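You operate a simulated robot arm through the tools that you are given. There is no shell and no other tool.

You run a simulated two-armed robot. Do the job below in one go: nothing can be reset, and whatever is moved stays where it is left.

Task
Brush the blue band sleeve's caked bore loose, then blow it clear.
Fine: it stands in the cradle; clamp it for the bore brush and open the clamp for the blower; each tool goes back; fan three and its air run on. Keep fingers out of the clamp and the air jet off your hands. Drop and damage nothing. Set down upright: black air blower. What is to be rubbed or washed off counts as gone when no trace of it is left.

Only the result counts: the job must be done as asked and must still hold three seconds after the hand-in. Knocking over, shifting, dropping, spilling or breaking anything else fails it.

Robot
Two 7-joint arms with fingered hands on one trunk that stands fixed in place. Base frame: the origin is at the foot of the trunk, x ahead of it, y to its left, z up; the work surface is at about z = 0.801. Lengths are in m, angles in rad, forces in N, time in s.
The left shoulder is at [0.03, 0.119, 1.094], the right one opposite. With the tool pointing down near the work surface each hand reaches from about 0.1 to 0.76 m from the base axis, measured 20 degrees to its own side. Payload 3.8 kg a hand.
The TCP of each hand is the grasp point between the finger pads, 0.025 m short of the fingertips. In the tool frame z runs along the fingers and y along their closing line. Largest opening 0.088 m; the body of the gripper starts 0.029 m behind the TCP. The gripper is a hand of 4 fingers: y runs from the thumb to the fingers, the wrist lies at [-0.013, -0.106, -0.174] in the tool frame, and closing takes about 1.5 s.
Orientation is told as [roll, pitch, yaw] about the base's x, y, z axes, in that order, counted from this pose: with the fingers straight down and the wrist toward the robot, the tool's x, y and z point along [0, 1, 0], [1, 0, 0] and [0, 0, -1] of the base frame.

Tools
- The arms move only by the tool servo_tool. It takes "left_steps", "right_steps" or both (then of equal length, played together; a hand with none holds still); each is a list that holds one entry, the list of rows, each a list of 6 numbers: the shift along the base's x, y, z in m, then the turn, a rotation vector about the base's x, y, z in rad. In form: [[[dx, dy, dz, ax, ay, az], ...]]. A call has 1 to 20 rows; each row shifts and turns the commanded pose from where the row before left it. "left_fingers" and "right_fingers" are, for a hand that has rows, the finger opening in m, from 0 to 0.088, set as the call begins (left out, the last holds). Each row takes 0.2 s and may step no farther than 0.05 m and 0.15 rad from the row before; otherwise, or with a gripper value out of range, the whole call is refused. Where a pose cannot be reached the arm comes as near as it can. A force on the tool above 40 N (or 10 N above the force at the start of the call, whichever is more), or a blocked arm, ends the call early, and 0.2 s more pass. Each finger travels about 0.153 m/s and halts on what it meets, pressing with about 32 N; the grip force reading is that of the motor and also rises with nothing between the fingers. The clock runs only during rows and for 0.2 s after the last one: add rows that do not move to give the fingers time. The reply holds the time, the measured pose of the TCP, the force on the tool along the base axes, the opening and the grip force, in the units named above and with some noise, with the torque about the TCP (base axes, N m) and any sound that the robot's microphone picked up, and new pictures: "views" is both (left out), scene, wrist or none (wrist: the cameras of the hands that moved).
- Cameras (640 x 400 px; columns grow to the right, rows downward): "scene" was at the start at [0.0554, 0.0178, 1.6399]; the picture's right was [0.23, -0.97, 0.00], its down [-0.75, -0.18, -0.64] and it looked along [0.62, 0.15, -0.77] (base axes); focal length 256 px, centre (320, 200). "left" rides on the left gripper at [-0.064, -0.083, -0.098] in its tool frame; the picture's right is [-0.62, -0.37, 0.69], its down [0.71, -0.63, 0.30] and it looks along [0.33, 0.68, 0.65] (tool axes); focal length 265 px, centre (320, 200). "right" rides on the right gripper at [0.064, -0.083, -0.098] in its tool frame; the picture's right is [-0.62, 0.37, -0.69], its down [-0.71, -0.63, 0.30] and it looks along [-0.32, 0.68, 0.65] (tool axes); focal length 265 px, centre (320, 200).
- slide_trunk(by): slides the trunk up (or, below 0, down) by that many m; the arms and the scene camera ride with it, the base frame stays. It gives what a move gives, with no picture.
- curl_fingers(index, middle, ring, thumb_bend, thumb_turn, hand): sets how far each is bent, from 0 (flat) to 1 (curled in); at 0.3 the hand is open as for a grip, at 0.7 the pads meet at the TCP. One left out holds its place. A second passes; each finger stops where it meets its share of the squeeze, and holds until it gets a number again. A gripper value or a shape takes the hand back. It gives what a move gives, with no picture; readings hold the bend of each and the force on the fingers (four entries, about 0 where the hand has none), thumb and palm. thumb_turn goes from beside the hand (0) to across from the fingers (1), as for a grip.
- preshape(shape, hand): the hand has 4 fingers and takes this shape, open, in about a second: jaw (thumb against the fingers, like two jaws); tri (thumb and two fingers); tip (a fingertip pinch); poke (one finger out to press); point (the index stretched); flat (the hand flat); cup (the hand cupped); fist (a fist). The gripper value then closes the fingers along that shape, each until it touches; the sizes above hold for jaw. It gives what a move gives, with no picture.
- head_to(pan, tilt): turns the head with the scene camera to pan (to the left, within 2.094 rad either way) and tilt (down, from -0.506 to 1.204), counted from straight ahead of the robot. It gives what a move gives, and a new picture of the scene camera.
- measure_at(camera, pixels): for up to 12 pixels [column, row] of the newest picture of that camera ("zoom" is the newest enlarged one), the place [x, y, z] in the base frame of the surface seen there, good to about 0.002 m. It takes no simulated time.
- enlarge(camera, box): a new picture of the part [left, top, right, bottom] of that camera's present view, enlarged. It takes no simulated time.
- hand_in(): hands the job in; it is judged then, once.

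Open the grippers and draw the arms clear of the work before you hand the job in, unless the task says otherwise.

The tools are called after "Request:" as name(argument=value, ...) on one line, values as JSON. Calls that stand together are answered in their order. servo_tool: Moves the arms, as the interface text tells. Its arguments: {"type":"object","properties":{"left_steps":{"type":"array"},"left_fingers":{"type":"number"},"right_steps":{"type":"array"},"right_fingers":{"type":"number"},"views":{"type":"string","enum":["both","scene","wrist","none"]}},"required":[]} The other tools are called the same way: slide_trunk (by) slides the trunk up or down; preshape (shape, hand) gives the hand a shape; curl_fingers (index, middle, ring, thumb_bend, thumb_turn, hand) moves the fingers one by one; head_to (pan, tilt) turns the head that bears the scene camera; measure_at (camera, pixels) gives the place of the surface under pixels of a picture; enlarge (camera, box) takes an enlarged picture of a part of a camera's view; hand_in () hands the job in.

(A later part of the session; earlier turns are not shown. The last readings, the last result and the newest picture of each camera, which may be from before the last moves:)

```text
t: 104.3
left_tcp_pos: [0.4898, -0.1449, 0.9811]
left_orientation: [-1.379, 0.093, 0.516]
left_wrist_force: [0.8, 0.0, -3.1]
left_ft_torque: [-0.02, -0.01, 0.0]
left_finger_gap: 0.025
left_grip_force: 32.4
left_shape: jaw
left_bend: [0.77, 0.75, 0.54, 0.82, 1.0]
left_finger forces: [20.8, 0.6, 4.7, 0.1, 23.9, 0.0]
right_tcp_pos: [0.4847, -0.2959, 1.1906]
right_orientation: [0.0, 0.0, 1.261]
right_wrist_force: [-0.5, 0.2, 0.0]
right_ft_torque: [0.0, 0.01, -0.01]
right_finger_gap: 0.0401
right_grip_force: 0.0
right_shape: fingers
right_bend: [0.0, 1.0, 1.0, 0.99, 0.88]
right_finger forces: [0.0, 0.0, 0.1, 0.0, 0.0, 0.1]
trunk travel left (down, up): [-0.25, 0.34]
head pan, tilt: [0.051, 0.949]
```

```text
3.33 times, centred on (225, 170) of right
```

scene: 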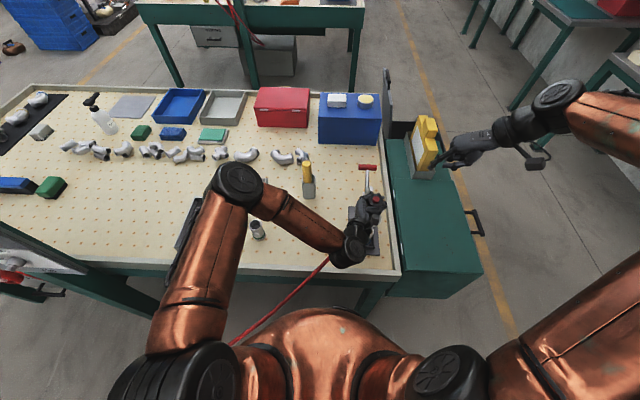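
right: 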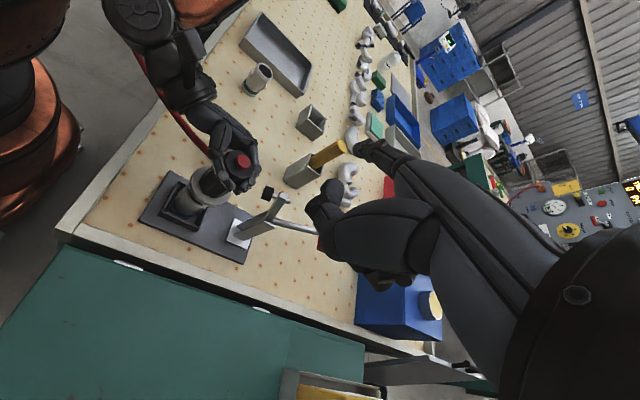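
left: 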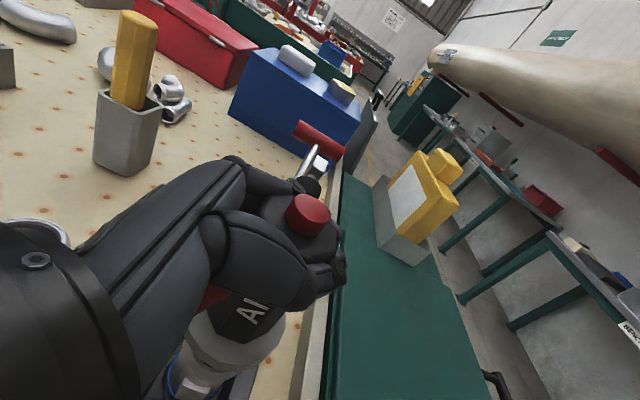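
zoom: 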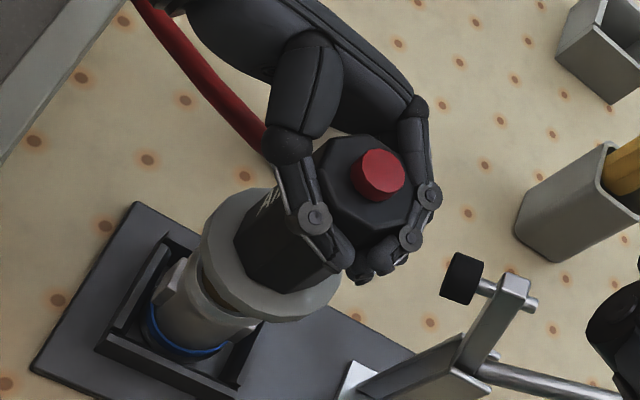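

Still free. I keep lowering step by step until it rests.

Request:
servo_tool(left_steps=[[[0, 0, -0.002, 0, 0, 0], [0, 0, -0.002, 0, 0, 0], [0, 0, -0.002, 0, 0, 0], [0, 0, 0, 0, 0, 0]]], views="none")

Request:
servo_tool(left_steps=[[[0, 0, -0.002, 0, 0, 0], [0, 0, -0.002, 0, 0, 0], [0, 0, 0, 0, 0, 0]]], right_steps=[[[0, 0, 0, 0, 0, 0], [0, 0, 0, 0, 0, 0], [0, 0, 0, 0, 0, 0]]], views="wrist")

Request:
enlarge(camera="right", box=[160, 110, 290, 230])

```text
t: 105.3
left_tcp_pos: [0.4899, -0.1456, 0.9741]
left_orientation: [-1.38, 0.093, 0.516]
left_wrist_force: [0.3, -0.2, -2.9]
left_ft_torque: [-0.03, 0.0, 0.01]
left_finger_gap: 0.0253
left_grip_force: 31.8
left_shape: jaw
left_bend: [0.77, 0.75, 0.54, 0.82, 1.0]
left_finger forces: [20.8, 0.6, 4.9, 0.0, 23.9, 0.0]
right_tcp_pos: [0.485, -0.2958, 1.1916]
right_orientation: [0.001, 0.0, 1.26]
right_wrist_force: [-0.3, 0.4, 1.3]
right_ft_torque: [-0.03, -0.01, -0.01]
right_finger_gap: 0.04
right_grip_force: 0.1
right_shape: fingers
right_bend: [0.0, 1.0, 1.0, 0.99, 0.88]
right_finger forces: [0.1, 0.0, 0.0, 0.0, 0.1, 0.0]
trunk travel left (down, up): [-0.25, 0.34]
head pan, tilt: [0.051, 0.949]
```

```text
t: 106.1
left_tcp_pos: [0.4902, -0.147, 0.9711]
left_orientation: [-1.38, 0.092, 0.517]
left_wrist_force: [0.4, 0.3, -2.6]
left_ft_torque: [-0.02, 0.01, 0.02]
left_finger_gap: 0.0253
left_grip_force: 32.2
left_shape: jaw
left_bend: [0.77, 0.75, 0.54, 0.82, 1.0]
left_finger forces: [20.8, 0.6, 4.8, 0.0, 24.0, 0.0]
right_tcp_pos: [0.4859, -0.2954, 1.1914]
right_orientation: [-0.002, 0.001, 1.261]
right_wrist_force: [0.1, -0.1, 0.2]
right_ft_torque: [0.0, 0.0, -0.06]
right_finger_gap: 0.0403
right_grip_force: 0.0
right_shape: fingers
right_bend: [0.0, 1.0, 1.0, 0.99, 0.88]
right_finger forces: [0.0, 0.0, 0.0, 0.0, 0.1, 0.0]
trunk travel left (down, up): [-0.25, 0.34]
head pan, tilt: [0.051, 0.949]
```

right: 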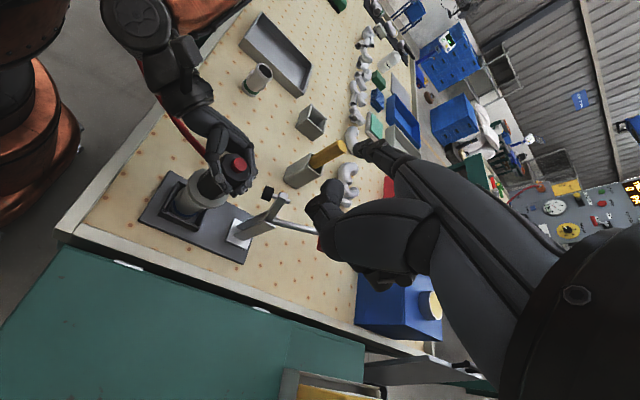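
left: 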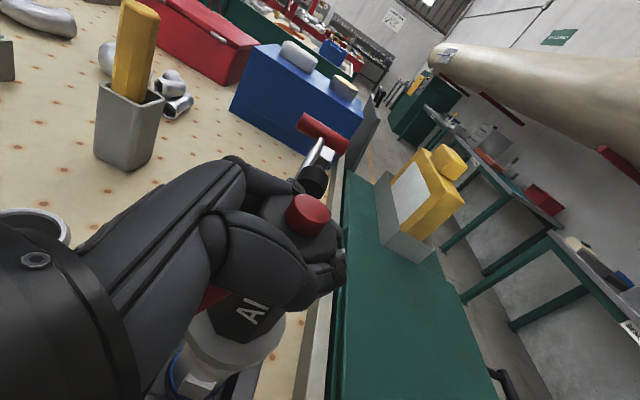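

```text
3.33 times, centred on (225, 170) of right
```

zoom: 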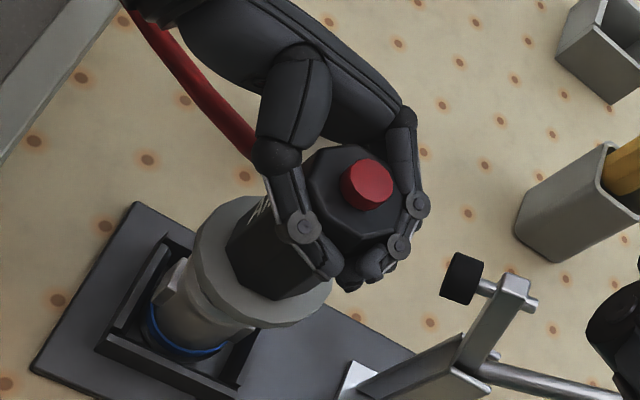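

I measure the collar and sleeve rim now to see the gap.

Request:
measure_at(camera="zoom", pixels=[[195, 250], [210, 290], [250, 320], [300, 318], [328, 285], [200, 268], [368, 180], [355, 170], [380, 190], [185, 280], [215, 320], [240, 328]])

```text
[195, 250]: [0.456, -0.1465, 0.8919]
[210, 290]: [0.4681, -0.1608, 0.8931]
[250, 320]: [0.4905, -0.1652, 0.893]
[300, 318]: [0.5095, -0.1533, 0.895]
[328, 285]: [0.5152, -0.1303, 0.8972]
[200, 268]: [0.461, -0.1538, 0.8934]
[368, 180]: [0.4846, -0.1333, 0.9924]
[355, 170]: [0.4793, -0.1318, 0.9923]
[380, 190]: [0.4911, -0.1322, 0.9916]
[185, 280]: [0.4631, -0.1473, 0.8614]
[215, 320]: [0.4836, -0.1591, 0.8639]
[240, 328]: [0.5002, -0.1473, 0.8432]
```

Aligned: collar centre (0.485,-0.1345), ~1.7 cm above the rim. I continue lowering until it rests on the sleeve so the press is supported.

Request:
servo_tool(left_steps=[[[0, 0, -0.003, 0, 0, 0], [0, 0, -0.002, 0, 0, 0], [0, 0, -0.002, 0, 0, 0], [0, 0, 0, 0, 0, 0]]], views="none")

Request:
servo_tool(left_steps=[[[0, 0, -0.002, 0, 0, 0], [0, 0, -0.002, 0, 0, 0], [0, 0, 0, 0, 0, 0]]], views="none")

```text
t: 107.1
left_tcp_pos: [0.4894, -0.1451, 0.9642]
left_orientation: [-1.38, 0.092, 0.518]
left_wrist_force: [-0.3, -1.1, 0.4]
left_ft_torque: [-0.02, 0.0, 0.06]
left_finger_gap: 0.0251
left_grip_force: 32.1
left_shape: jaw
left_bend: [0.77, 0.75, 0.56, 0.82, 1.0]
left_finger forces: [20.6, 0.4, 4.9, 0.0, 23.9, 0.0]
right_tcp_pos: [0.4845, -0.2959, 1.1921]
right_orientation: [0.001, -0.001, 1.26]
right_wrist_force: [-0.5, 0.5, 0.3]
right_ft_torque: [0.0, 0.01, -0.02]
right_finger_gap: 0.0403
right_grip_force: 0.0
right_shape: fingers
right_bend: [0.0, 1.0, 1.0, 0.99, 0.88]
right_finger forces: [0.0, 0.1, 0.1, 0.1, 0.0, 0.1]
trunk travel left (down, up): [-0.25, 0.34]
head pan, tilt: [0.051, 0.949]
```

```text
t: 107.9
left_tcp_pos: [0.49, -0.1445, 0.9595]
left_orientation: [-1.382, 0.093, 0.516]
left_wrist_force: [0.0, -1.1, 2.9]
left_ft_torque: [-0.02, -0.02, 0.02]
left_finger_gap: 0.025
left_grip_force: 31.3
left_shape: jaw
left_bend: [0.77, 0.75, 0.56, 0.82, 1.0]
left_finger forces: [20.7, 0.4, 4.7, 0.0, 24.1, 0.0]
right_tcp_pos: [0.4843, -0.2958, 1.1928]
right_orientation: [0.001, 0.001, 1.26]
right_wrist_force: [-0.2, 0.3, -0.1]
right_ft_torque: [-0.02, 0.01, 0.0]
right_finger_gap: 0.0403
right_grip_force: 0.2
right_shape: fingers
right_bend: [0.0, 1.0, 1.0, 0.99, 0.88]
right_finger forces: [0.0, 0.0, 0.1, 0.0, 0.0, 0.1]
trunk travel left (down, up): [-0.25, 0.34]
head pan, tilt: [0.051, 0.949]
```

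Contact: about 5 N now bears on the sleeve. I view it from the right camera to check it's upright and seated.

Request:
servo_tool(right_steps=[[[0, 0, 0, 0, 0, 0]]], views="both")

Request:
enlarge(camera="right", box=[160, 110, 290, 230])

Request:
measure_at(camera="zoom", pixels=[[190, 260], [205, 300], [245, 328], [295, 325], [322, 295], [360, 188], [350, 180], [375, 198], [320, 165], [360, 238], [170, 290], [205, 335]])

```text
t: 108.3
left_tcp_pos: [0.4906, -0.145, 0.9603]
left_orientation: [-1.385, 0.092, 0.517]
left_wrist_force: [-0.1, -1.4, 1.6]
left_ft_torque: [-0.04, 0.0, -0.05]
left_finger_gap: 0.0255
left_grip_force: 32.1
left_shape: jaw
left_bend: [0.77, 0.75, 0.56, 0.82, 1.0]
left_finger forces: [20.8, 0.3, 4.7, 0.0, 24.2, 0.1]
right_tcp_pos: [0.4845, -0.2956, 1.1914]
right_orientation: [0.0, 0.001, 1.26]
right_wrist_force: [0.8, -1.1, 0.3]
right_ft_torque: [-0.03, 0.0, 0.02]
right_finger_gap: 0.0402
right_grip_force: 0.0
right_shape: fingers
right_bend: [0.0, 1.0, 1.0, 0.99, 0.88]
right_finger forces: [0.0, 0.1, 0.0, 0.0, 0.0, 0.1]
trunk travel left (down, up): [-0.25, 0.34]
head pan, tilt: [0.051, 0.949]
```

scene: 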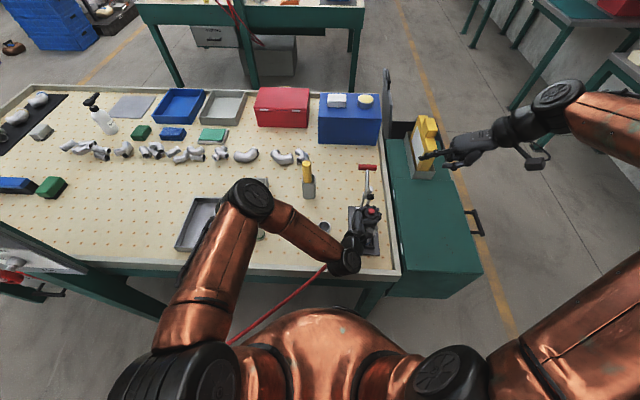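
right: 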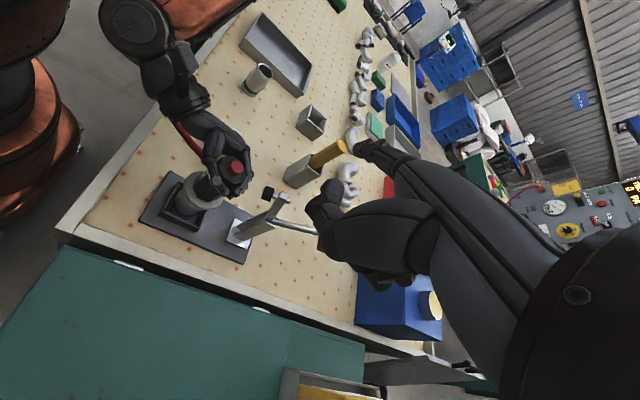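

```text
3.33 times, centred on (225, 170) of right
```

zoom: 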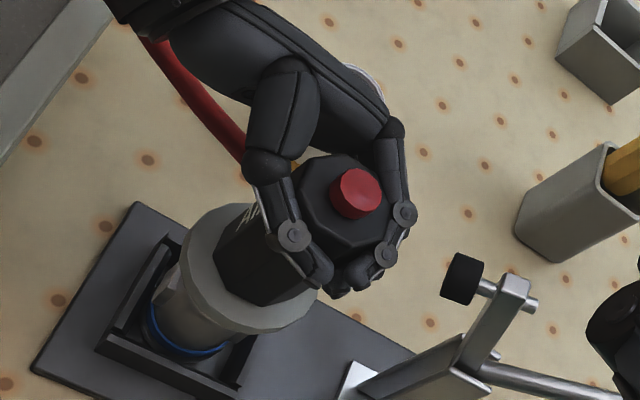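

```text
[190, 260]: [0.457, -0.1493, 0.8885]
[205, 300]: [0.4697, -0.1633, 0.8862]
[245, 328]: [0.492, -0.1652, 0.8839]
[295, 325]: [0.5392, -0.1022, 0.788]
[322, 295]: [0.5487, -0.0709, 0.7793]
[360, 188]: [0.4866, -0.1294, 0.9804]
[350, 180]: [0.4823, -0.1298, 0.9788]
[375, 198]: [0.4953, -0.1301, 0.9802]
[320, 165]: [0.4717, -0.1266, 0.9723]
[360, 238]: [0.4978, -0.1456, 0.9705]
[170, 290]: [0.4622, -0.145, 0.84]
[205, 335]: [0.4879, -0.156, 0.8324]
```

The blower rests upright on the sleeve, button centre ≈(0.487,-0.129), top z≈0.980. Now I measure the straightened right index tip.

Request:
enlarge(camera="scene", box=[405, 125, 475, 185])

Request:
measure_at(camera="zoom", pixels=[[130, 265], [140, 258], [125, 272], [170, 245], [220, 235], [260, 215], [200, 300], [240, 280], [280, 290], [135, 275]])

```text
6.67 times, centred on (440, 155) of scene
```

zoom: 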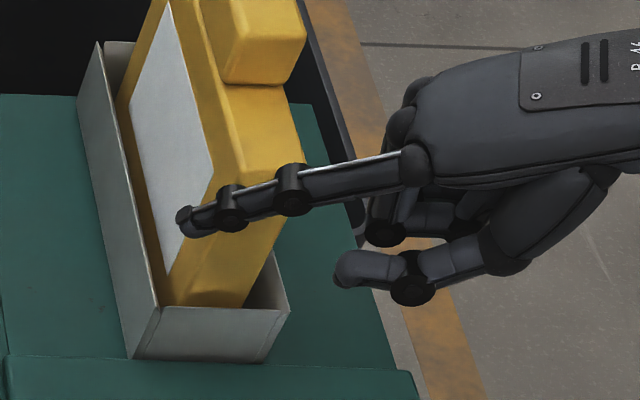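

```text
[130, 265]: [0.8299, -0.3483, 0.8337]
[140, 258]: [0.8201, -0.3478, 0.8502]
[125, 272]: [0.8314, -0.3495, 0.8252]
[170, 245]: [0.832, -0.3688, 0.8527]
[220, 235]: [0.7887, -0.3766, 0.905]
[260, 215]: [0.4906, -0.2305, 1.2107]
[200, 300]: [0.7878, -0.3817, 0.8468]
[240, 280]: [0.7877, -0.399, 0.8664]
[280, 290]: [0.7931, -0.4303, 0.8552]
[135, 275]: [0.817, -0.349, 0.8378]
```

Now I pick pixels right on the index finger and thumb.

Request:
measure_at(camera="zoom", pixels=[[185, 220], [195, 228], [200, 215], [188, 232], [235, 205], [295, 190], [350, 178], [415, 165], [355, 272], [410, 290], [385, 232]])

```text
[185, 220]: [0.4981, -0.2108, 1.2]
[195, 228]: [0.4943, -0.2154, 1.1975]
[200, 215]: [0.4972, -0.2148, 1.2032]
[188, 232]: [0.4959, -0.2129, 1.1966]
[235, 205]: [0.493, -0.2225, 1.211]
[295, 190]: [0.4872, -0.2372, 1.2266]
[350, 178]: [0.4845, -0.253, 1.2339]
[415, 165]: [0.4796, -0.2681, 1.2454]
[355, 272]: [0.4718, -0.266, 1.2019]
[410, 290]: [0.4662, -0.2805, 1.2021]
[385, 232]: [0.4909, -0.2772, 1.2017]
```

Index tip sits ≈(+0.0155,+0.0816,+0.005) from the right TCP. I tilt the right hand 17° so the index points more downward, then bring its tip to ~5 cm above the button.

Request:
servo_tool(right_steps=[[[0, 0, 0, -0.143, 0.045, 0], [0, 0, 0, -0.143, 0.045, 0], [-0.0031, 0.0218, -0.0325, 0, 0, 0], [-0.0031, 0.0218, -0.0325, 0, 0, 0], [-0.0031, 0.0218, -0.0325, 0, 0, 0], [-0.0031, 0.0218, -0.0325, 0, 0, 0], [0, 0, 0, 0, 0, 0]]], views="both")

Request:
enlarge(camera="scene", box=[340, 170, 420, 240])

Request:
enlarge(camera="left", box=[220, 100, 440, 300])

```text
t: 109.9
left_tcp_pos: [0.4892, -0.1451, 0.9592]
left_orientation: [-1.38, 0.094, 0.516]
left_wrist_force: [0.6, -2.1, 2.3]
left_ft_torque: [-0.01, 0.0, 0.0]
left_finger_gap: 0.0251
left_grip_force: 32.5
left_shape: jaw
left_bend: [0.77, 0.75, 0.56, 0.82, 1.0]
left_finger forces: [20.9, 0.3, 5.0, 0.1, 24.2, 0.0]
right_tcp_pos: [0.4734, -0.2081, 1.0595]
right_orientation: [-0.002, 0.302, 1.26]
right_wrist_force: [-0.5, -0.1, -0.5]
right_ft_torque: [0.01, -0.03, 0.03]
right_finger_gap: 0.0404
right_grip_force: 0.1
right_shape: fingers
right_bend: [0.0, 1.0, 1.0, 0.99, 0.88]
right_finger forces: [0.0, 0.0, 0.0, 0.0, 0.0, 0.0]
trunk travel left (down, up): [-0.25, 0.34]
head pan, tilt: [0.051, 0.949]
```

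scene: 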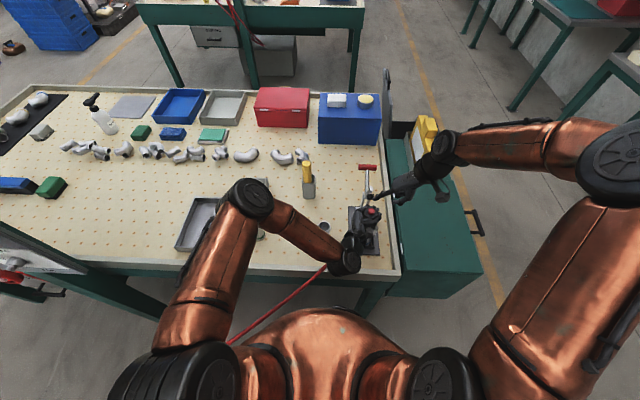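
right: 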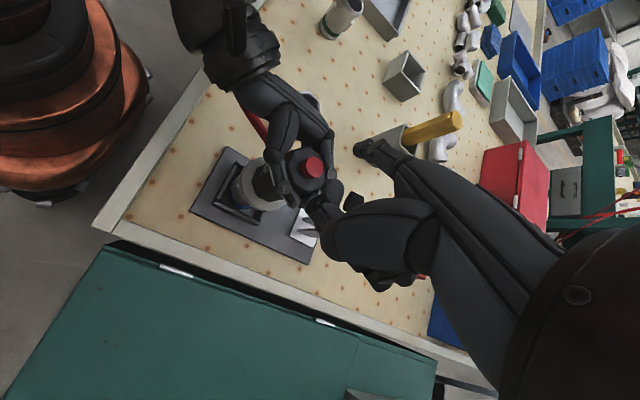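

```text
5.71 times, centred on (380, 205) of scene
```

zoom: 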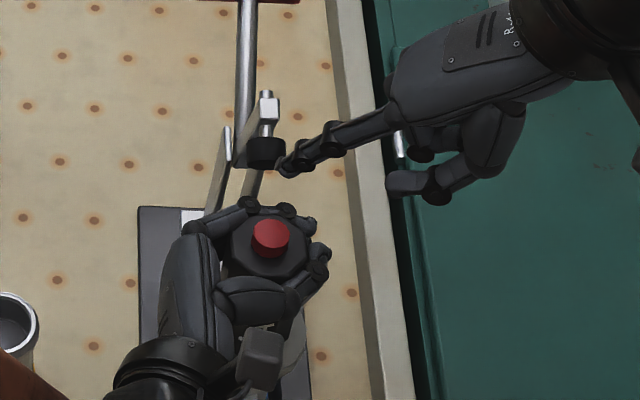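

```text
2.00 times, centred on (330, 200) of left
```

zoom: 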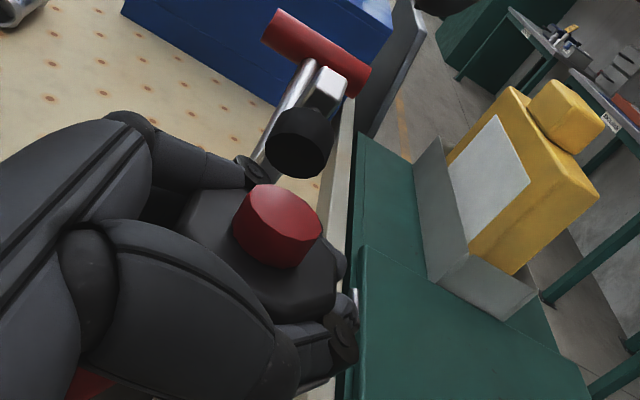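

The index is above the button. I measure tip and button for alignment.

Request:
measure_at(camera="zoom", pixels=[[10, 10]])

Request:
enlarge(camera="scene", box=[350, 180, 400, 220])

Request:
measure_at(camera="zoom", pixels=[[262, 180], [258, 192], [275, 185], [285, 170], [320, 150], [235, 312], [240, 325], [225, 315], [255, 315], [240, 300]])

```text
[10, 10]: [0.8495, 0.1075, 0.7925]
```

```text
10.00 times, centred on (375, 200) of scene
```

zoom: 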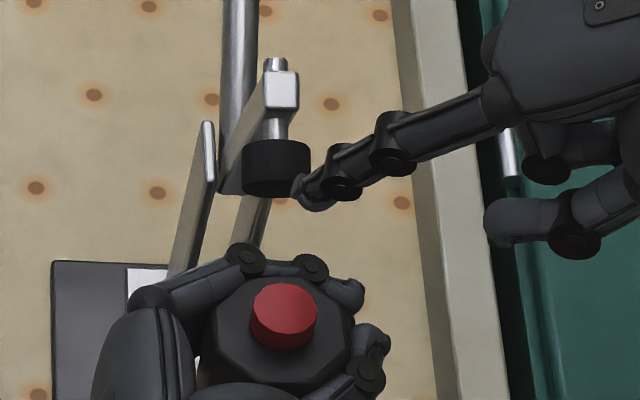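

```text
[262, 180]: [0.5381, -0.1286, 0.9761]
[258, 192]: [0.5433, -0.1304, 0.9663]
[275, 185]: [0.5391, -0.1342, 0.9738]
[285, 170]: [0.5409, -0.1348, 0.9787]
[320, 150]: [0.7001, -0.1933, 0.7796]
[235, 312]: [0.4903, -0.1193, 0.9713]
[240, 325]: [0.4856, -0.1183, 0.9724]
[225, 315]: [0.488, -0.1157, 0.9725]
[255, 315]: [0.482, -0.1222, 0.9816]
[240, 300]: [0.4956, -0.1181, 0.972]
```

Request:
measure_at(camera="zoom", pixels=[[305, 195], [315, 205], [300, 185], [318, 190], [345, 180], [284, 302], [270, 295], [300, 305], [284, 315], [290, 292], [515, 225], [560, 240]])

Request:
measure_at(camera="right", pixels=[[356, 150], [362, 146], [370, 155], [360, 155], [314, 166], [306, 160], [322, 172], [314, 176], [310, 210], [325, 195]])

```text
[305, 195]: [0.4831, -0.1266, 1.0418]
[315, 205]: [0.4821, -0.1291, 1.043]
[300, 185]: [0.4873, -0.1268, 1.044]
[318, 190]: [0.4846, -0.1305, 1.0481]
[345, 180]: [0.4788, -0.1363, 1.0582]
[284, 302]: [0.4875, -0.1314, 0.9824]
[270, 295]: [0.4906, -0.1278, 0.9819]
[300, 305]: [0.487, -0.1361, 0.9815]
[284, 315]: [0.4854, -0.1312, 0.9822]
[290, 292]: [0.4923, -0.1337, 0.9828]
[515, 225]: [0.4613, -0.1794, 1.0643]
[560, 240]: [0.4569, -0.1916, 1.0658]
```

```text
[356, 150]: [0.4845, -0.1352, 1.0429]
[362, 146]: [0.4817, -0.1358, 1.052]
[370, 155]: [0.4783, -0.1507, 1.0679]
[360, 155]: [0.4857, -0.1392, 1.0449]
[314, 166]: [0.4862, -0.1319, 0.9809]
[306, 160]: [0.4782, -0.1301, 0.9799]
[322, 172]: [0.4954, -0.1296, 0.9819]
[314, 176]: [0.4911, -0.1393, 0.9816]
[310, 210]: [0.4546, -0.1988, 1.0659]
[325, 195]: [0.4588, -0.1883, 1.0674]
```

Tip (0.487,-0.132) is aligned with the button (0.487,-0.131,0.982). I descend to just above it.

Request:
servo_tool(right_steps=[[[0, 0.0005, -0.02, 0, 0, 0], [0, 0, -0.015, 0, 0, 0], [0, 0, -0.008, 0, 0, 0], [0, 0, -0.003, 0, 0, 0], [0, 0, 0, 0, 0, 0]]], left_steps=[[[0, 0, 0, 0, 0, 0], [0, 0, 0, 0, 0, 0], [0, 0, 0, 0, 0, 0], [0, 0, 0, 0, 0, 0], [0, 0, 0, 0, 0, 0]]], views="both")

Request:
enlarge(camera="left", box=[220, 100, 440, 300])

Request:
enlarge(camera="scene", box=[350, 180, 400, 220])

```text
t: 111.1
left_tcp_pos: [0.4891, -0.1453, 0.9588]
left_orientation: [-1.382, 0.093, 0.516]
left_wrist_force: [0.3, -1.4, 1.6]
left_ft_torque: [-0.04, -0.02, -0.01]
left_finger_gap: 0.0252
left_grip_force: 31.5
left_shape: jaw
left_bend: [0.77, 0.75, 0.56, 0.82, 1.0]
left_finger forces: [21.1, 0.3, 4.7, 0.0, 24.2, 0.1]
right_tcp_pos: [0.4702, -0.2079, 1.0144]
right_orientation: [-0.001, 0.301, 1.26]
right_wrist_force: [-0.2, 0.4, -0.2]
right_ft_torque: [-0.02, -0.03, -0.03]
right_finger_gap: 0.0402
right_grip_force: 0.1
right_shape: fingers
right_bend: [0.0, 1.0, 1.0, 0.99, 0.88]
right_finger forces: [0.0, 0.1, 0.0, 0.0, 0.0, 0.0]
trunk travel left (down, up): [-0.25, 0.34]
head pan, tilt: [0.051, 0.949]
```

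scene: 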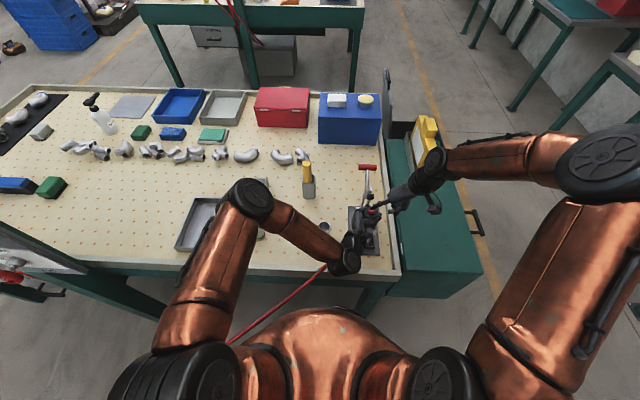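
right: 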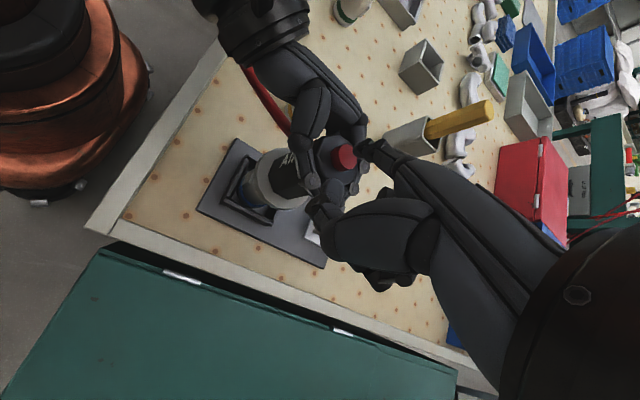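
left: 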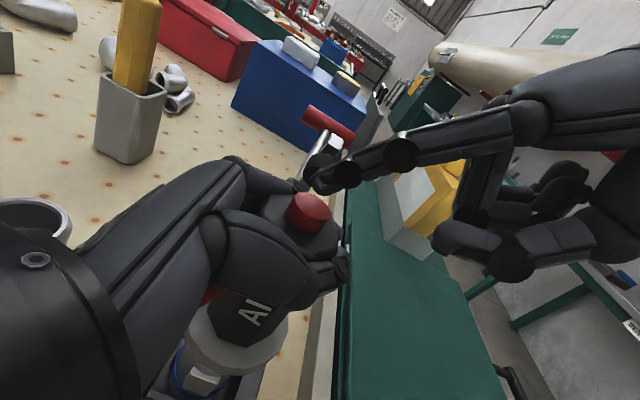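

```text
2.00 times, centred on (330, 200) of left
```

zoom: 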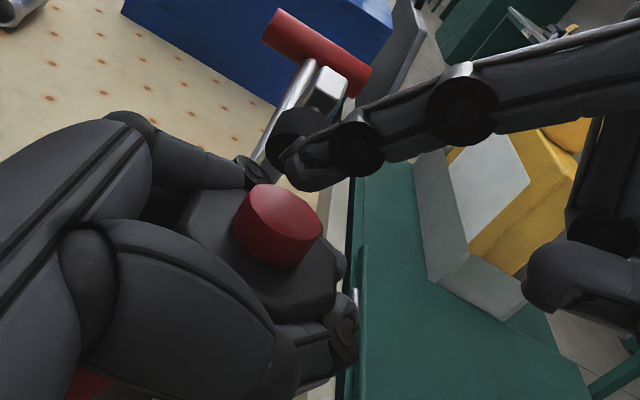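

```text
10.00 times, centred on (375, 200) of scene
```

zoom: 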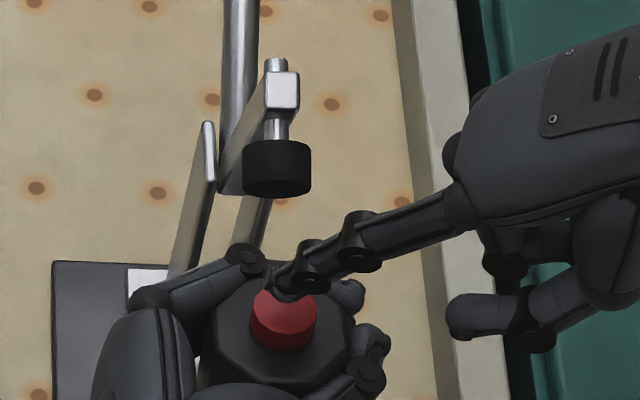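

The tip is ~3–4 mm beyond the button centre in x. I correct and press down in 2 mm steps.

Request:
servo_tool(right_steps=[[[-0.002, 0, -0.002, 0, 0, 0], [0, 0, -0.002, 0, 0, 0], [0, 0, -0.002, 0, 0, 0], [0, 0, -0.002, 0, 0, 0], [0, 0, 0, 0, 0, 0]]], left_steps=[[[0, 0, 0, 0, 0, 0], [0, 0, 0, 0, 0, 0], [0, 0, 0, 0, 0, 0], [0, 0, 0, 0, 0, 0], [0, 0, 0, 0, 0, 0]]], views="wrist")

Request:
enlarge(camera="left", box=[220, 100, 440, 300])

```text
t: 112.3
left_tcp_pos: [0.49, -0.1447, 0.9598]
left_orientation: [-1.382, 0.092, 0.516]
left_wrist_force: [-0.2, -1.2, 1.8]
left_ft_torque: [-0.02, -0.01, 0.02]
left_finger_gap: 0.0254
left_grip_force: 31.8
left_shape: jaw
left_bend: [0.77, 0.75, 0.56, 0.82, 1.0]
left_finger forces: [21.2, 0.3, 5.0, 0.0, 24.2, 0.1]
right_tcp_pos: [0.4693, -0.2078, 1.0067]
right_orientation: [-0.003, 0.3, 1.259]
right_wrist_force: [0.7, -0.4, 0.2]
right_ft_torque: [0.0, -0.02, -0.01]
right_finger_gap: 0.0402
right_grip_force: 0.0
right_shape: fingers
right_bend: [0.0, 1.0, 1.0, 0.99, 0.88]
right_finger forces: [0.0, 0.1, 0.0, 0.0, 0.1, 0.0]
trunk travel left (down, up): [-0.25, 0.34]
head pan, tilt: [0.051, 0.949]
```

right: 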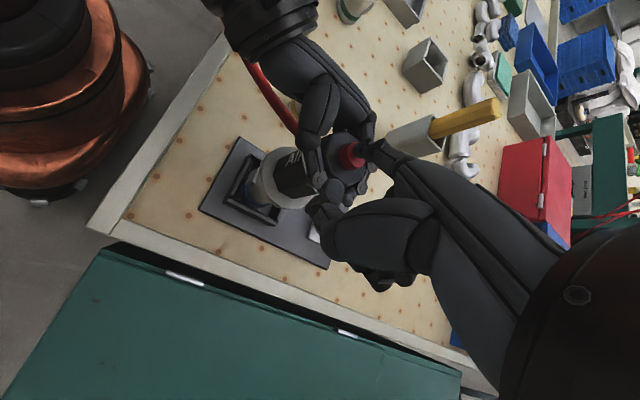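
left: 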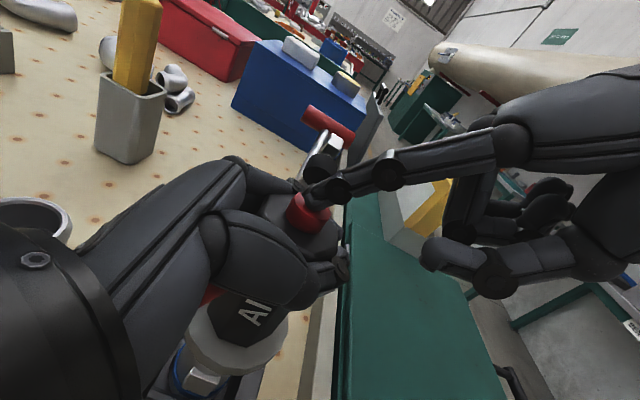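

```text
2.00 times, centred on (330, 200) of left
```

zoom: 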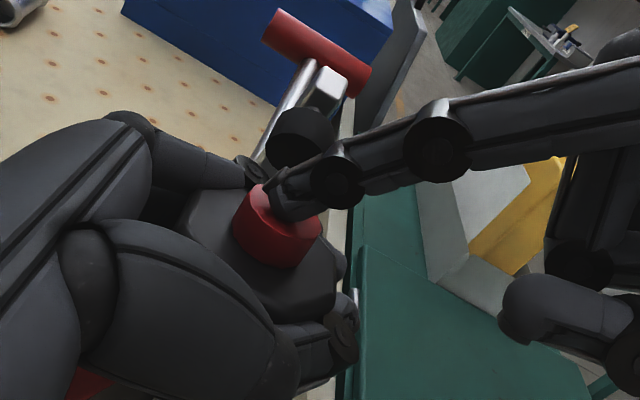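

The tip is about to touch the centre of the button. I continue pressing in 2 mm steps.

Request:
servo_tool(right_steps=[[[0, 0, -0.002, 0, 0, 0], [0, 0, -0.002, 0, 0, 0], [0, 0, -0.001, 0, 0, 0], [0, 0, 0, 0, 0, 0]]], left_steps=[[[0, 0, 0, 0, 0, 0], [0, 0, 0, 0, 0, 0], [0, 0, 0, 0, 0, 0], [0, 0, 0, 0, 0, 0]]], views="none")

```text
t: 113.3
left_tcp_pos: [0.4905, -0.1459, 0.9599]
left_orientation: [-1.382, 0.092, 0.516]
left_wrist_force: [-0.3, -0.7, 1.8]
left_ft_torque: [-0.08, 0.0, 0.01]
left_finger_gap: 0.0253
left_grip_force: 32.3
left_shape: jaw
left_bend: [0.77, 0.75, 0.56, 0.82, 1.0]
left_finger forces: [21.2, 0.4, 5.0, 0.0, 24.2, 0.0]
right_tcp_pos: [0.4684, -0.2079, 1.0022]
right_orientation: [-0.002, 0.299, 1.261]
right_wrist_force: [-0.6, -0.3, 0.2]
right_ft_torque: [-0.02, 0.02, 0.04]
right_finger_gap: 0.0402
right_grip_force: 0.0
right_shape: fingers
right_bend: [0.0, 1.0, 1.0, 0.99, 0.88]
right_finger forces: [0.0, 0.1, 0.0, 0.0, 0.0, 0.0]
trunk travel left (down, up): [-0.25, 0.34]
head pan, tilt: [0.051, 0.949]
```

No contact yet; I look closely at where the tip is.

Request:
servo_tool(right_steps=[[[0, 0, 0, 0, 0, 0]]], left_steps=[[[0, 0, 0, 0, 0, 0]]], views="both")

Request:
enlarge(camera="left", box=[270, 150, 370, 250])

Request:
enlarge(camera="scene", box=[355, 190, 395, 225])

Request:
enlarge(camera="right", box=[310, 110, 410, 200])

```text
t: 113.7
left_tcp_pos: [0.4898, -0.1452, 0.9594]
left_orientation: [-1.383, 0.092, 0.514]
left_wrist_force: [0.3, -1.2, 1.5]
left_ft_torque: [-0.04, 0.01, 0.0]
left_finger_gap: 0.0254
left_grip_force: 32.1
left_shape: jaw
left_bend: [0.77, 0.75, 0.56, 0.82, 1.0]
left_finger forces: [21.2, 0.3, 4.9, 0.1, 24.3, 0.0]
right_tcp_pos: [0.4686, -0.2087, 1.0021]
right_orientation: [-0.003, 0.3, 1.258]
right_wrist_force: [0.4, -0.6, -0.8]
right_ft_torque: [-0.01, 0.01, 0.02]
right_finger_gap: 0.0401
right_grip_force: 0.1
right_shape: fingers
right_bend: [0.0, 1.0, 1.0, 0.99, 0.88]
right_finger forces: [0.0, 0.1, 0.0, 0.1, 0.0, 0.0]
trunk travel left (down, up): [-0.25, 0.34]
head pan, tilt: [0.051, 0.949]
```

scene: 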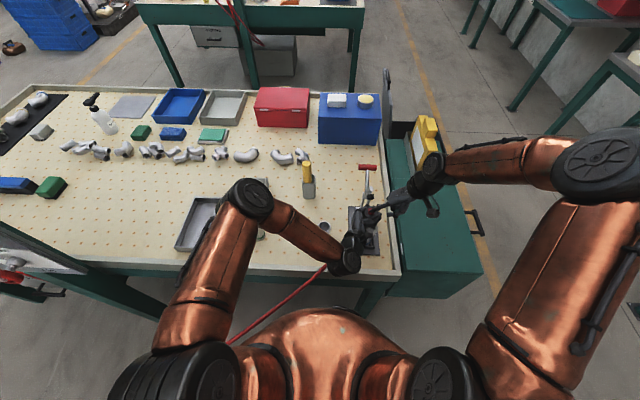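
right: 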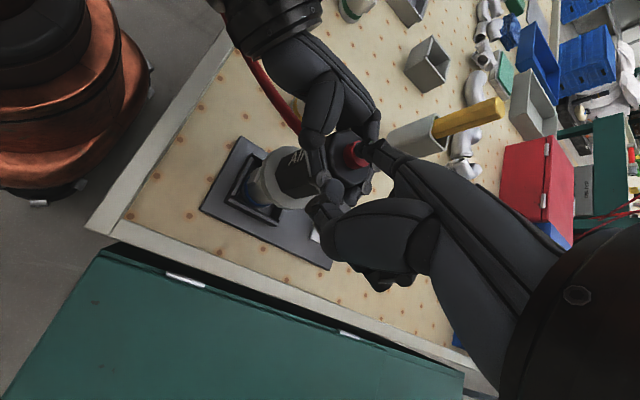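
left: 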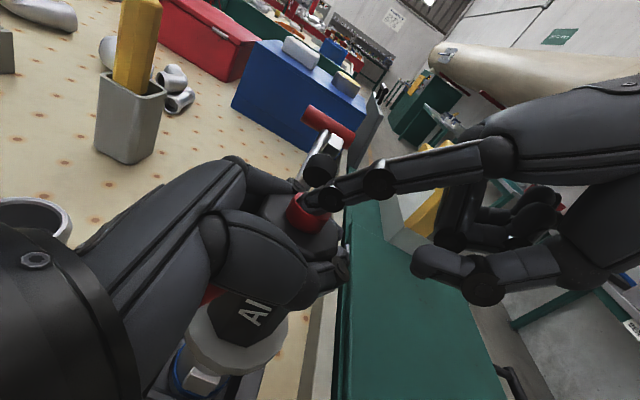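

```text
4.00 times, centred on (320, 200) of left
```

zoom: 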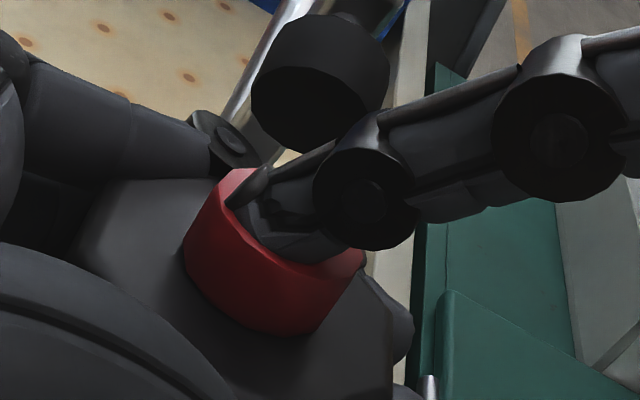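

```text
11.43 times, centred on (375, 208) of scene
```

zoom: 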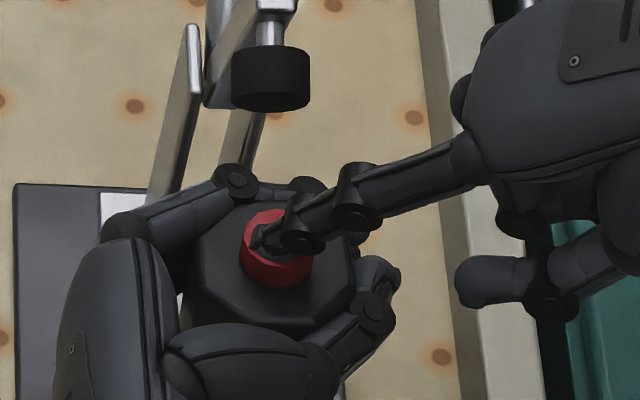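

```text
4.44 times, centred on (360, 155) of right
```

zoom: 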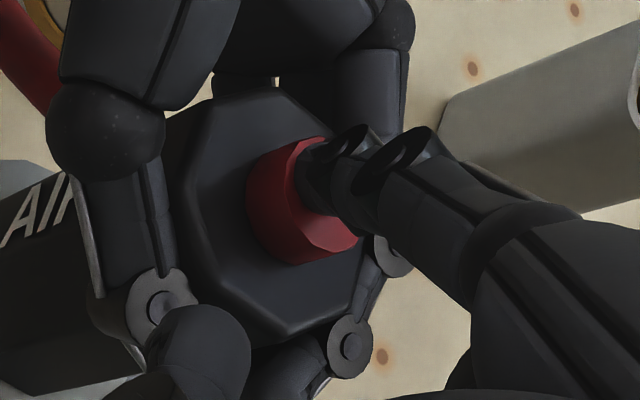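

The visual fingertip overlaps the button a bit before contact registers (as before). I keep pressing down in 2 mm steps.

Request:
servo_tool(right_steps=[[[0, 0, -0.002, 0, 0, 0], [0, 0, -0.002, 0, 0, 0], [0, 0, 0, 0, 0, 0]]], left_steps=[[[0, 0, 0, 0, 0, 0], [0, 0, 0, 0, 0, 0], [0, 0, 0, 0, 0, 0]]], views="none")

```text
t: 114.5
left_tcp_pos: [0.4897, -0.1451, 0.9588]
left_orientation: [-1.383, 0.093, 0.517]
left_wrist_force: [-0.1, -1.3, 1.4]
left_ft_torque: [-0.03, -0.01, 0.03]
left_finger_gap: 0.0253
left_grip_force: 31.4
left_shape: jaw
left_bend: [0.77, 0.75, 0.56, 0.82, 1.0]
left_finger forces: [21.2, 0.3, 4.9, 0.0, 24.2, 0.0]
right_tcp_pos: [0.4692, -0.2079, 0.9982]
right_orientation: [-0.002, 0.301, 1.261]
right_wrist_force: [-0.4, -0.3, 0.2]
right_ft_torque: [0.04, -0.02, 0.0]
right_finger_gap: 0.0402
right_grip_force: 0.0
right_shape: fingers
right_bend: [0.0, 1.0, 1.0, 0.99, 0.88]
right_finger forces: [0.1, 0.0, 0.0, 0.0, 0.0, 0.1]
trunk travel left (down, up): [-0.25, 0.34]
head pan, tilt: [0.051, 0.949]
```

Request:
servo_tool(right_steps=[[[0, 0, -0.002, 0, 0, 0], [0, 0, -0.001, 0, 0, 0], [0, 0, 0, 0, 0, 0]]], left_steps=[[[0, 0, 0, 0, 0, 0], [0, 0, 0, 0, 0, 0], [0, 0, 0, 0, 0, 0]]], views="both")

Request:
enlarge(camera="left", box=[270, 150, 370, 250])

Request:
enlarge(camera="right", box=[310, 110, 410, 200])

```text
t: 115.3
left_tcp_pos: [0.4896, -0.1458, 0.9585]
left_orientation: [-1.382, 0.092, 0.518]
left_wrist_force: [0.0, -0.8, 0.7]
left_ft_torque: [-0.03, 0.0, 0.0]
left_finger_gap: 0.0252
left_grip_force: 31.8
left_shape: jaw
left_bend: [0.77, 0.75, 0.56, 0.82, 1.0]
left_finger forces: [21.4, 0.3, 5.0, 0.1, 23.9, 0.0]
right_tcp_pos: [0.4691, -0.2074, 0.9955]
right_orientation: [-0.001, 0.3, 1.261]
right_wrist_force: [-0.3, -0.2, 3.2]
right_ft_torque: [0.14, -0.02, -0.01]
right_finger_gap: 0.0409
right_grip_force: 1.1
right_shape: fingers
right_bend: [0.0, 1.0, 1.0, 0.99, 0.88]
right_finger forces: [2.1, 0.0, 0.0, 0.0, 0.0, 0.1]
trunk travel left (down, up): [-0.25, 0.34]
head pan, tilt: [0.051, 0.949]
```

scene: 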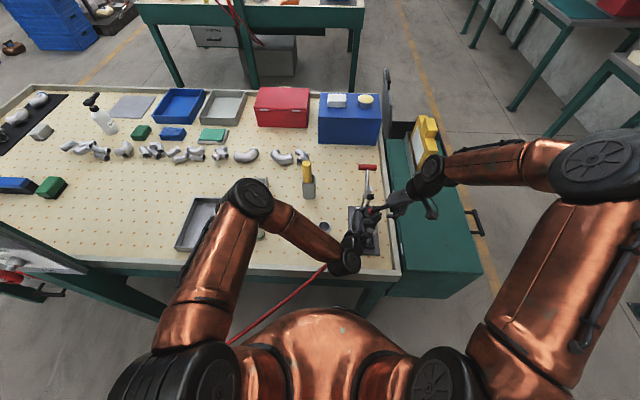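
right: 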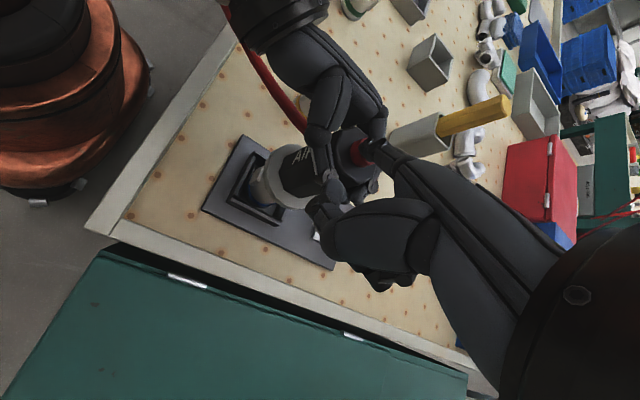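
left: 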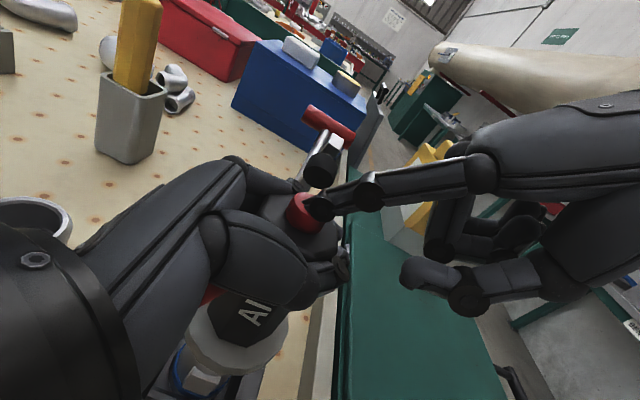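

```text
4.00 times, centred on (320, 200) of left
```

zoom: 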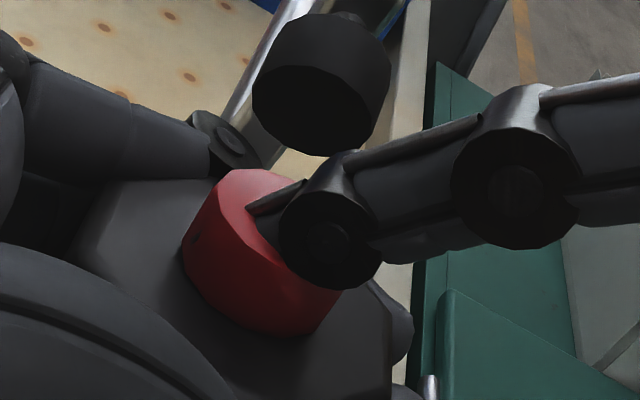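

```text
4.44 times, centred on (360, 155) of right
```

zoom: 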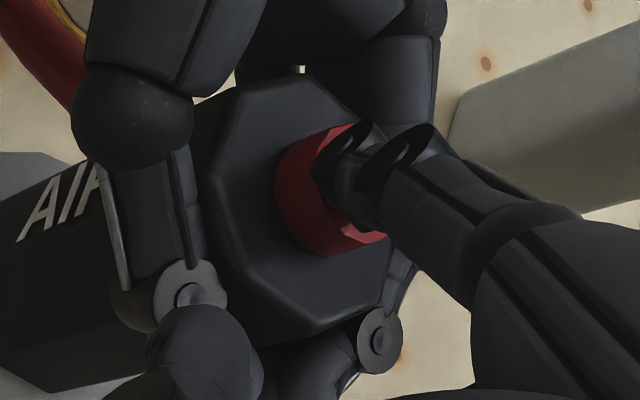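

The fingertip presses at 3 N with the blower firmly seated. I now press harder in small steps, watching force, sound and stability.

Request:
servo_tool(right_steps=[[[0, 0, -0.0015, 0, 0, 0], [0, 0, -0.0015, 0, 0, 0], [0, 0, 0, 0, 0, 0], [0, 0, 0, 0, 0, 0]]], left_steps=[[[0, 0, 0, 0, 0, 0], [0, 0, 0, 0, 0, 0], [0, 0, 0, 0, 0, 0], [0, 0, 0, 0, 0, 0]]], views="wrist")

Request:
enlarge(camera="left", box=[220, 150, 370, 300])

```text
t: 116.3
left_tcp_pos: [0.4889, -0.1451, 0.9584]
left_orientation: [-1.38, 0.093, 0.519]
left_wrist_force: [-0.5, 2.6, -4.8]
left_ft_torque: [-0.17, 0.07, 0.02]
left_finger_gap: 0.0252
left_grip_force: 31.9
left_shape: jaw
left_bend: [0.77, 0.75, 0.56, 0.82, 1.0]
left_finger forces: [22.5, 0.3, 5.1, 0.1, 23.1, 0.0]
right_tcp_pos: [0.4697, -0.2082, 0.9925]
right_orientation: [-0.002, 0.301, 1.259]
right_wrist_force: [-1.4, -3.4, 8.0]
right_ft_torque: [0.6, -0.12, 0.03]
right_finger_gap: 0.0419
right_grip_force: 3.5
right_shape: fingers
right_bend: [0.0, 1.0, 1.0, 0.99, 0.88]
right_finger forces: [8.0, 0.1, 0.1, 0.0, 0.1, 0.1]
trunk travel left (down, up): [-0.25, 0.34]
head pan, tilt: [0.051, 0.949]
```

right: 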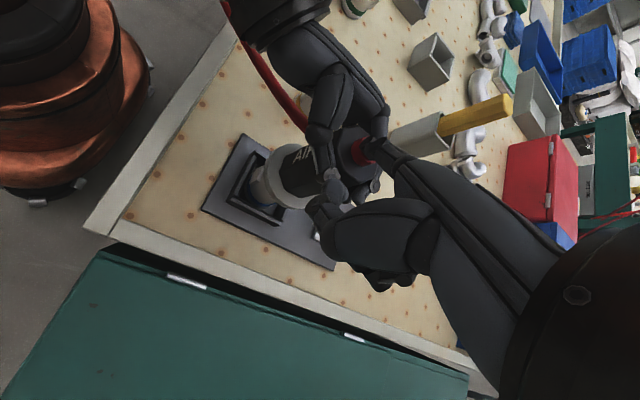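
left: 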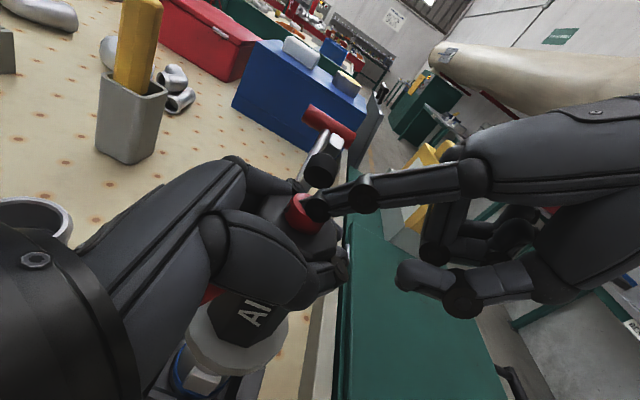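

```text
2.67 times, centred on (295, 225) of left
```

zoom: 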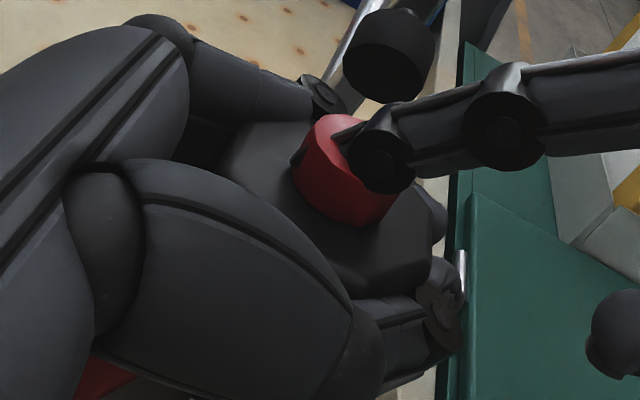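

8 N, still stable, no sound. I press another 3 mm.

Request:
servo_tool(right_steps=[[[0, 0, -0.0015, 0, 0, 0], [0, 0, -0.0015, 0, 0, 0], [0, 0, 0, 0, 0, 0], [0, 0, 0, 0, 0, 0]]], left_steps=[[[0, 0, 0, 0, 0, 0], [0, 0, 0, 0, 0, 0], [0, 0, 0, 0, 0, 0], [0, 0, 0, 0, 0, 0]]], views="wrist")

Request:
enlarge(camera="left", box=[220, 150, 370, 300])

```text
t: 117.3
left_tcp_pos: [0.4895, -0.1449, 0.959]
left_orientation: [-1.381, 0.093, 0.519]
left_wrist_force: [0.6, 6.0, -8.9]
left_ft_torque: [-0.29, 0.05, -0.1]
left_finger_gap: 0.0253
left_grip_force: 32.5
left_shape: jaw
left_bend: [0.77, 0.75, 0.56, 0.83, 1.0]
left_finger forces: [23.6, 0.1, 4.9, 0.1, 21.8, 0.0]
right_tcp_pos: [0.47, -0.208, 0.989]
right_orientation: [-0.003, 0.3, 1.261]
right_wrist_force: [-2.4, -6.8, 16.2]
right_ft_torque: [1.22, -0.17, 0.07]
right_finger_gap: 0.0436
right_grip_force: 7.9
right_shape: fingers
right_bend: [0.0, 1.0, 1.0, 0.99, 0.88]
right_finger forces: [15.9, 0.0, 0.0, 0.0, 0.0, 0.0]
trunk travel left (down, up): [-0.25, 0.34]
head pan, tilt: [0.051, 0.949]
```

right: 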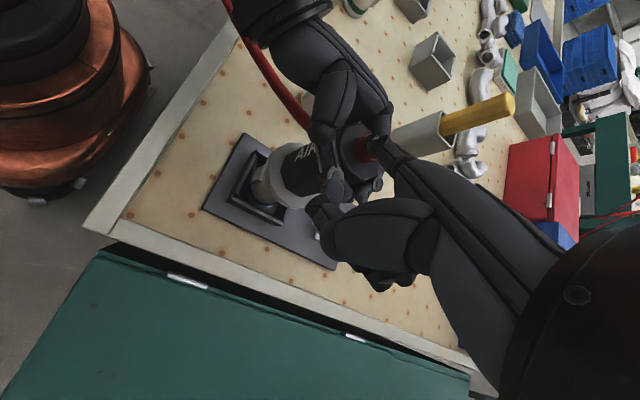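
left: 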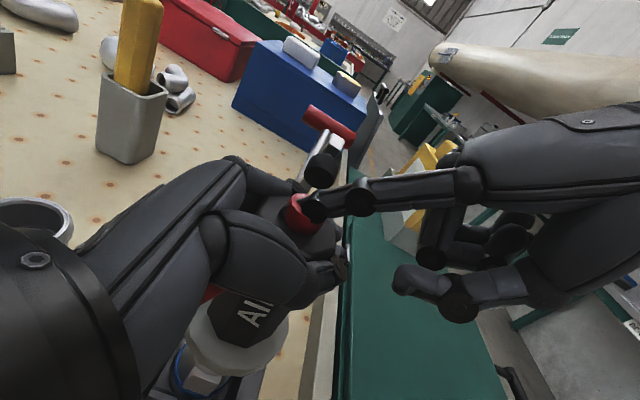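

```text
2.67 times, centred on (295, 225) of left
```

zoom: 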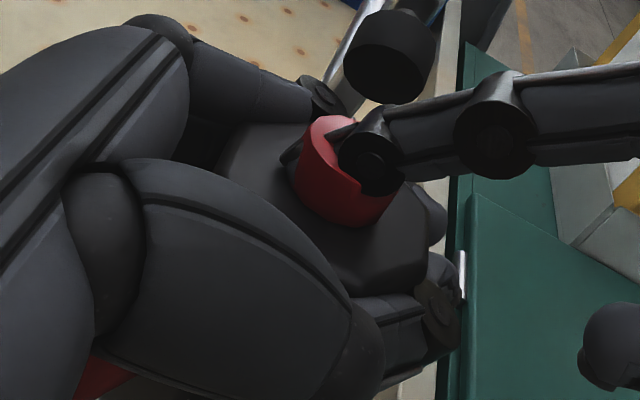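

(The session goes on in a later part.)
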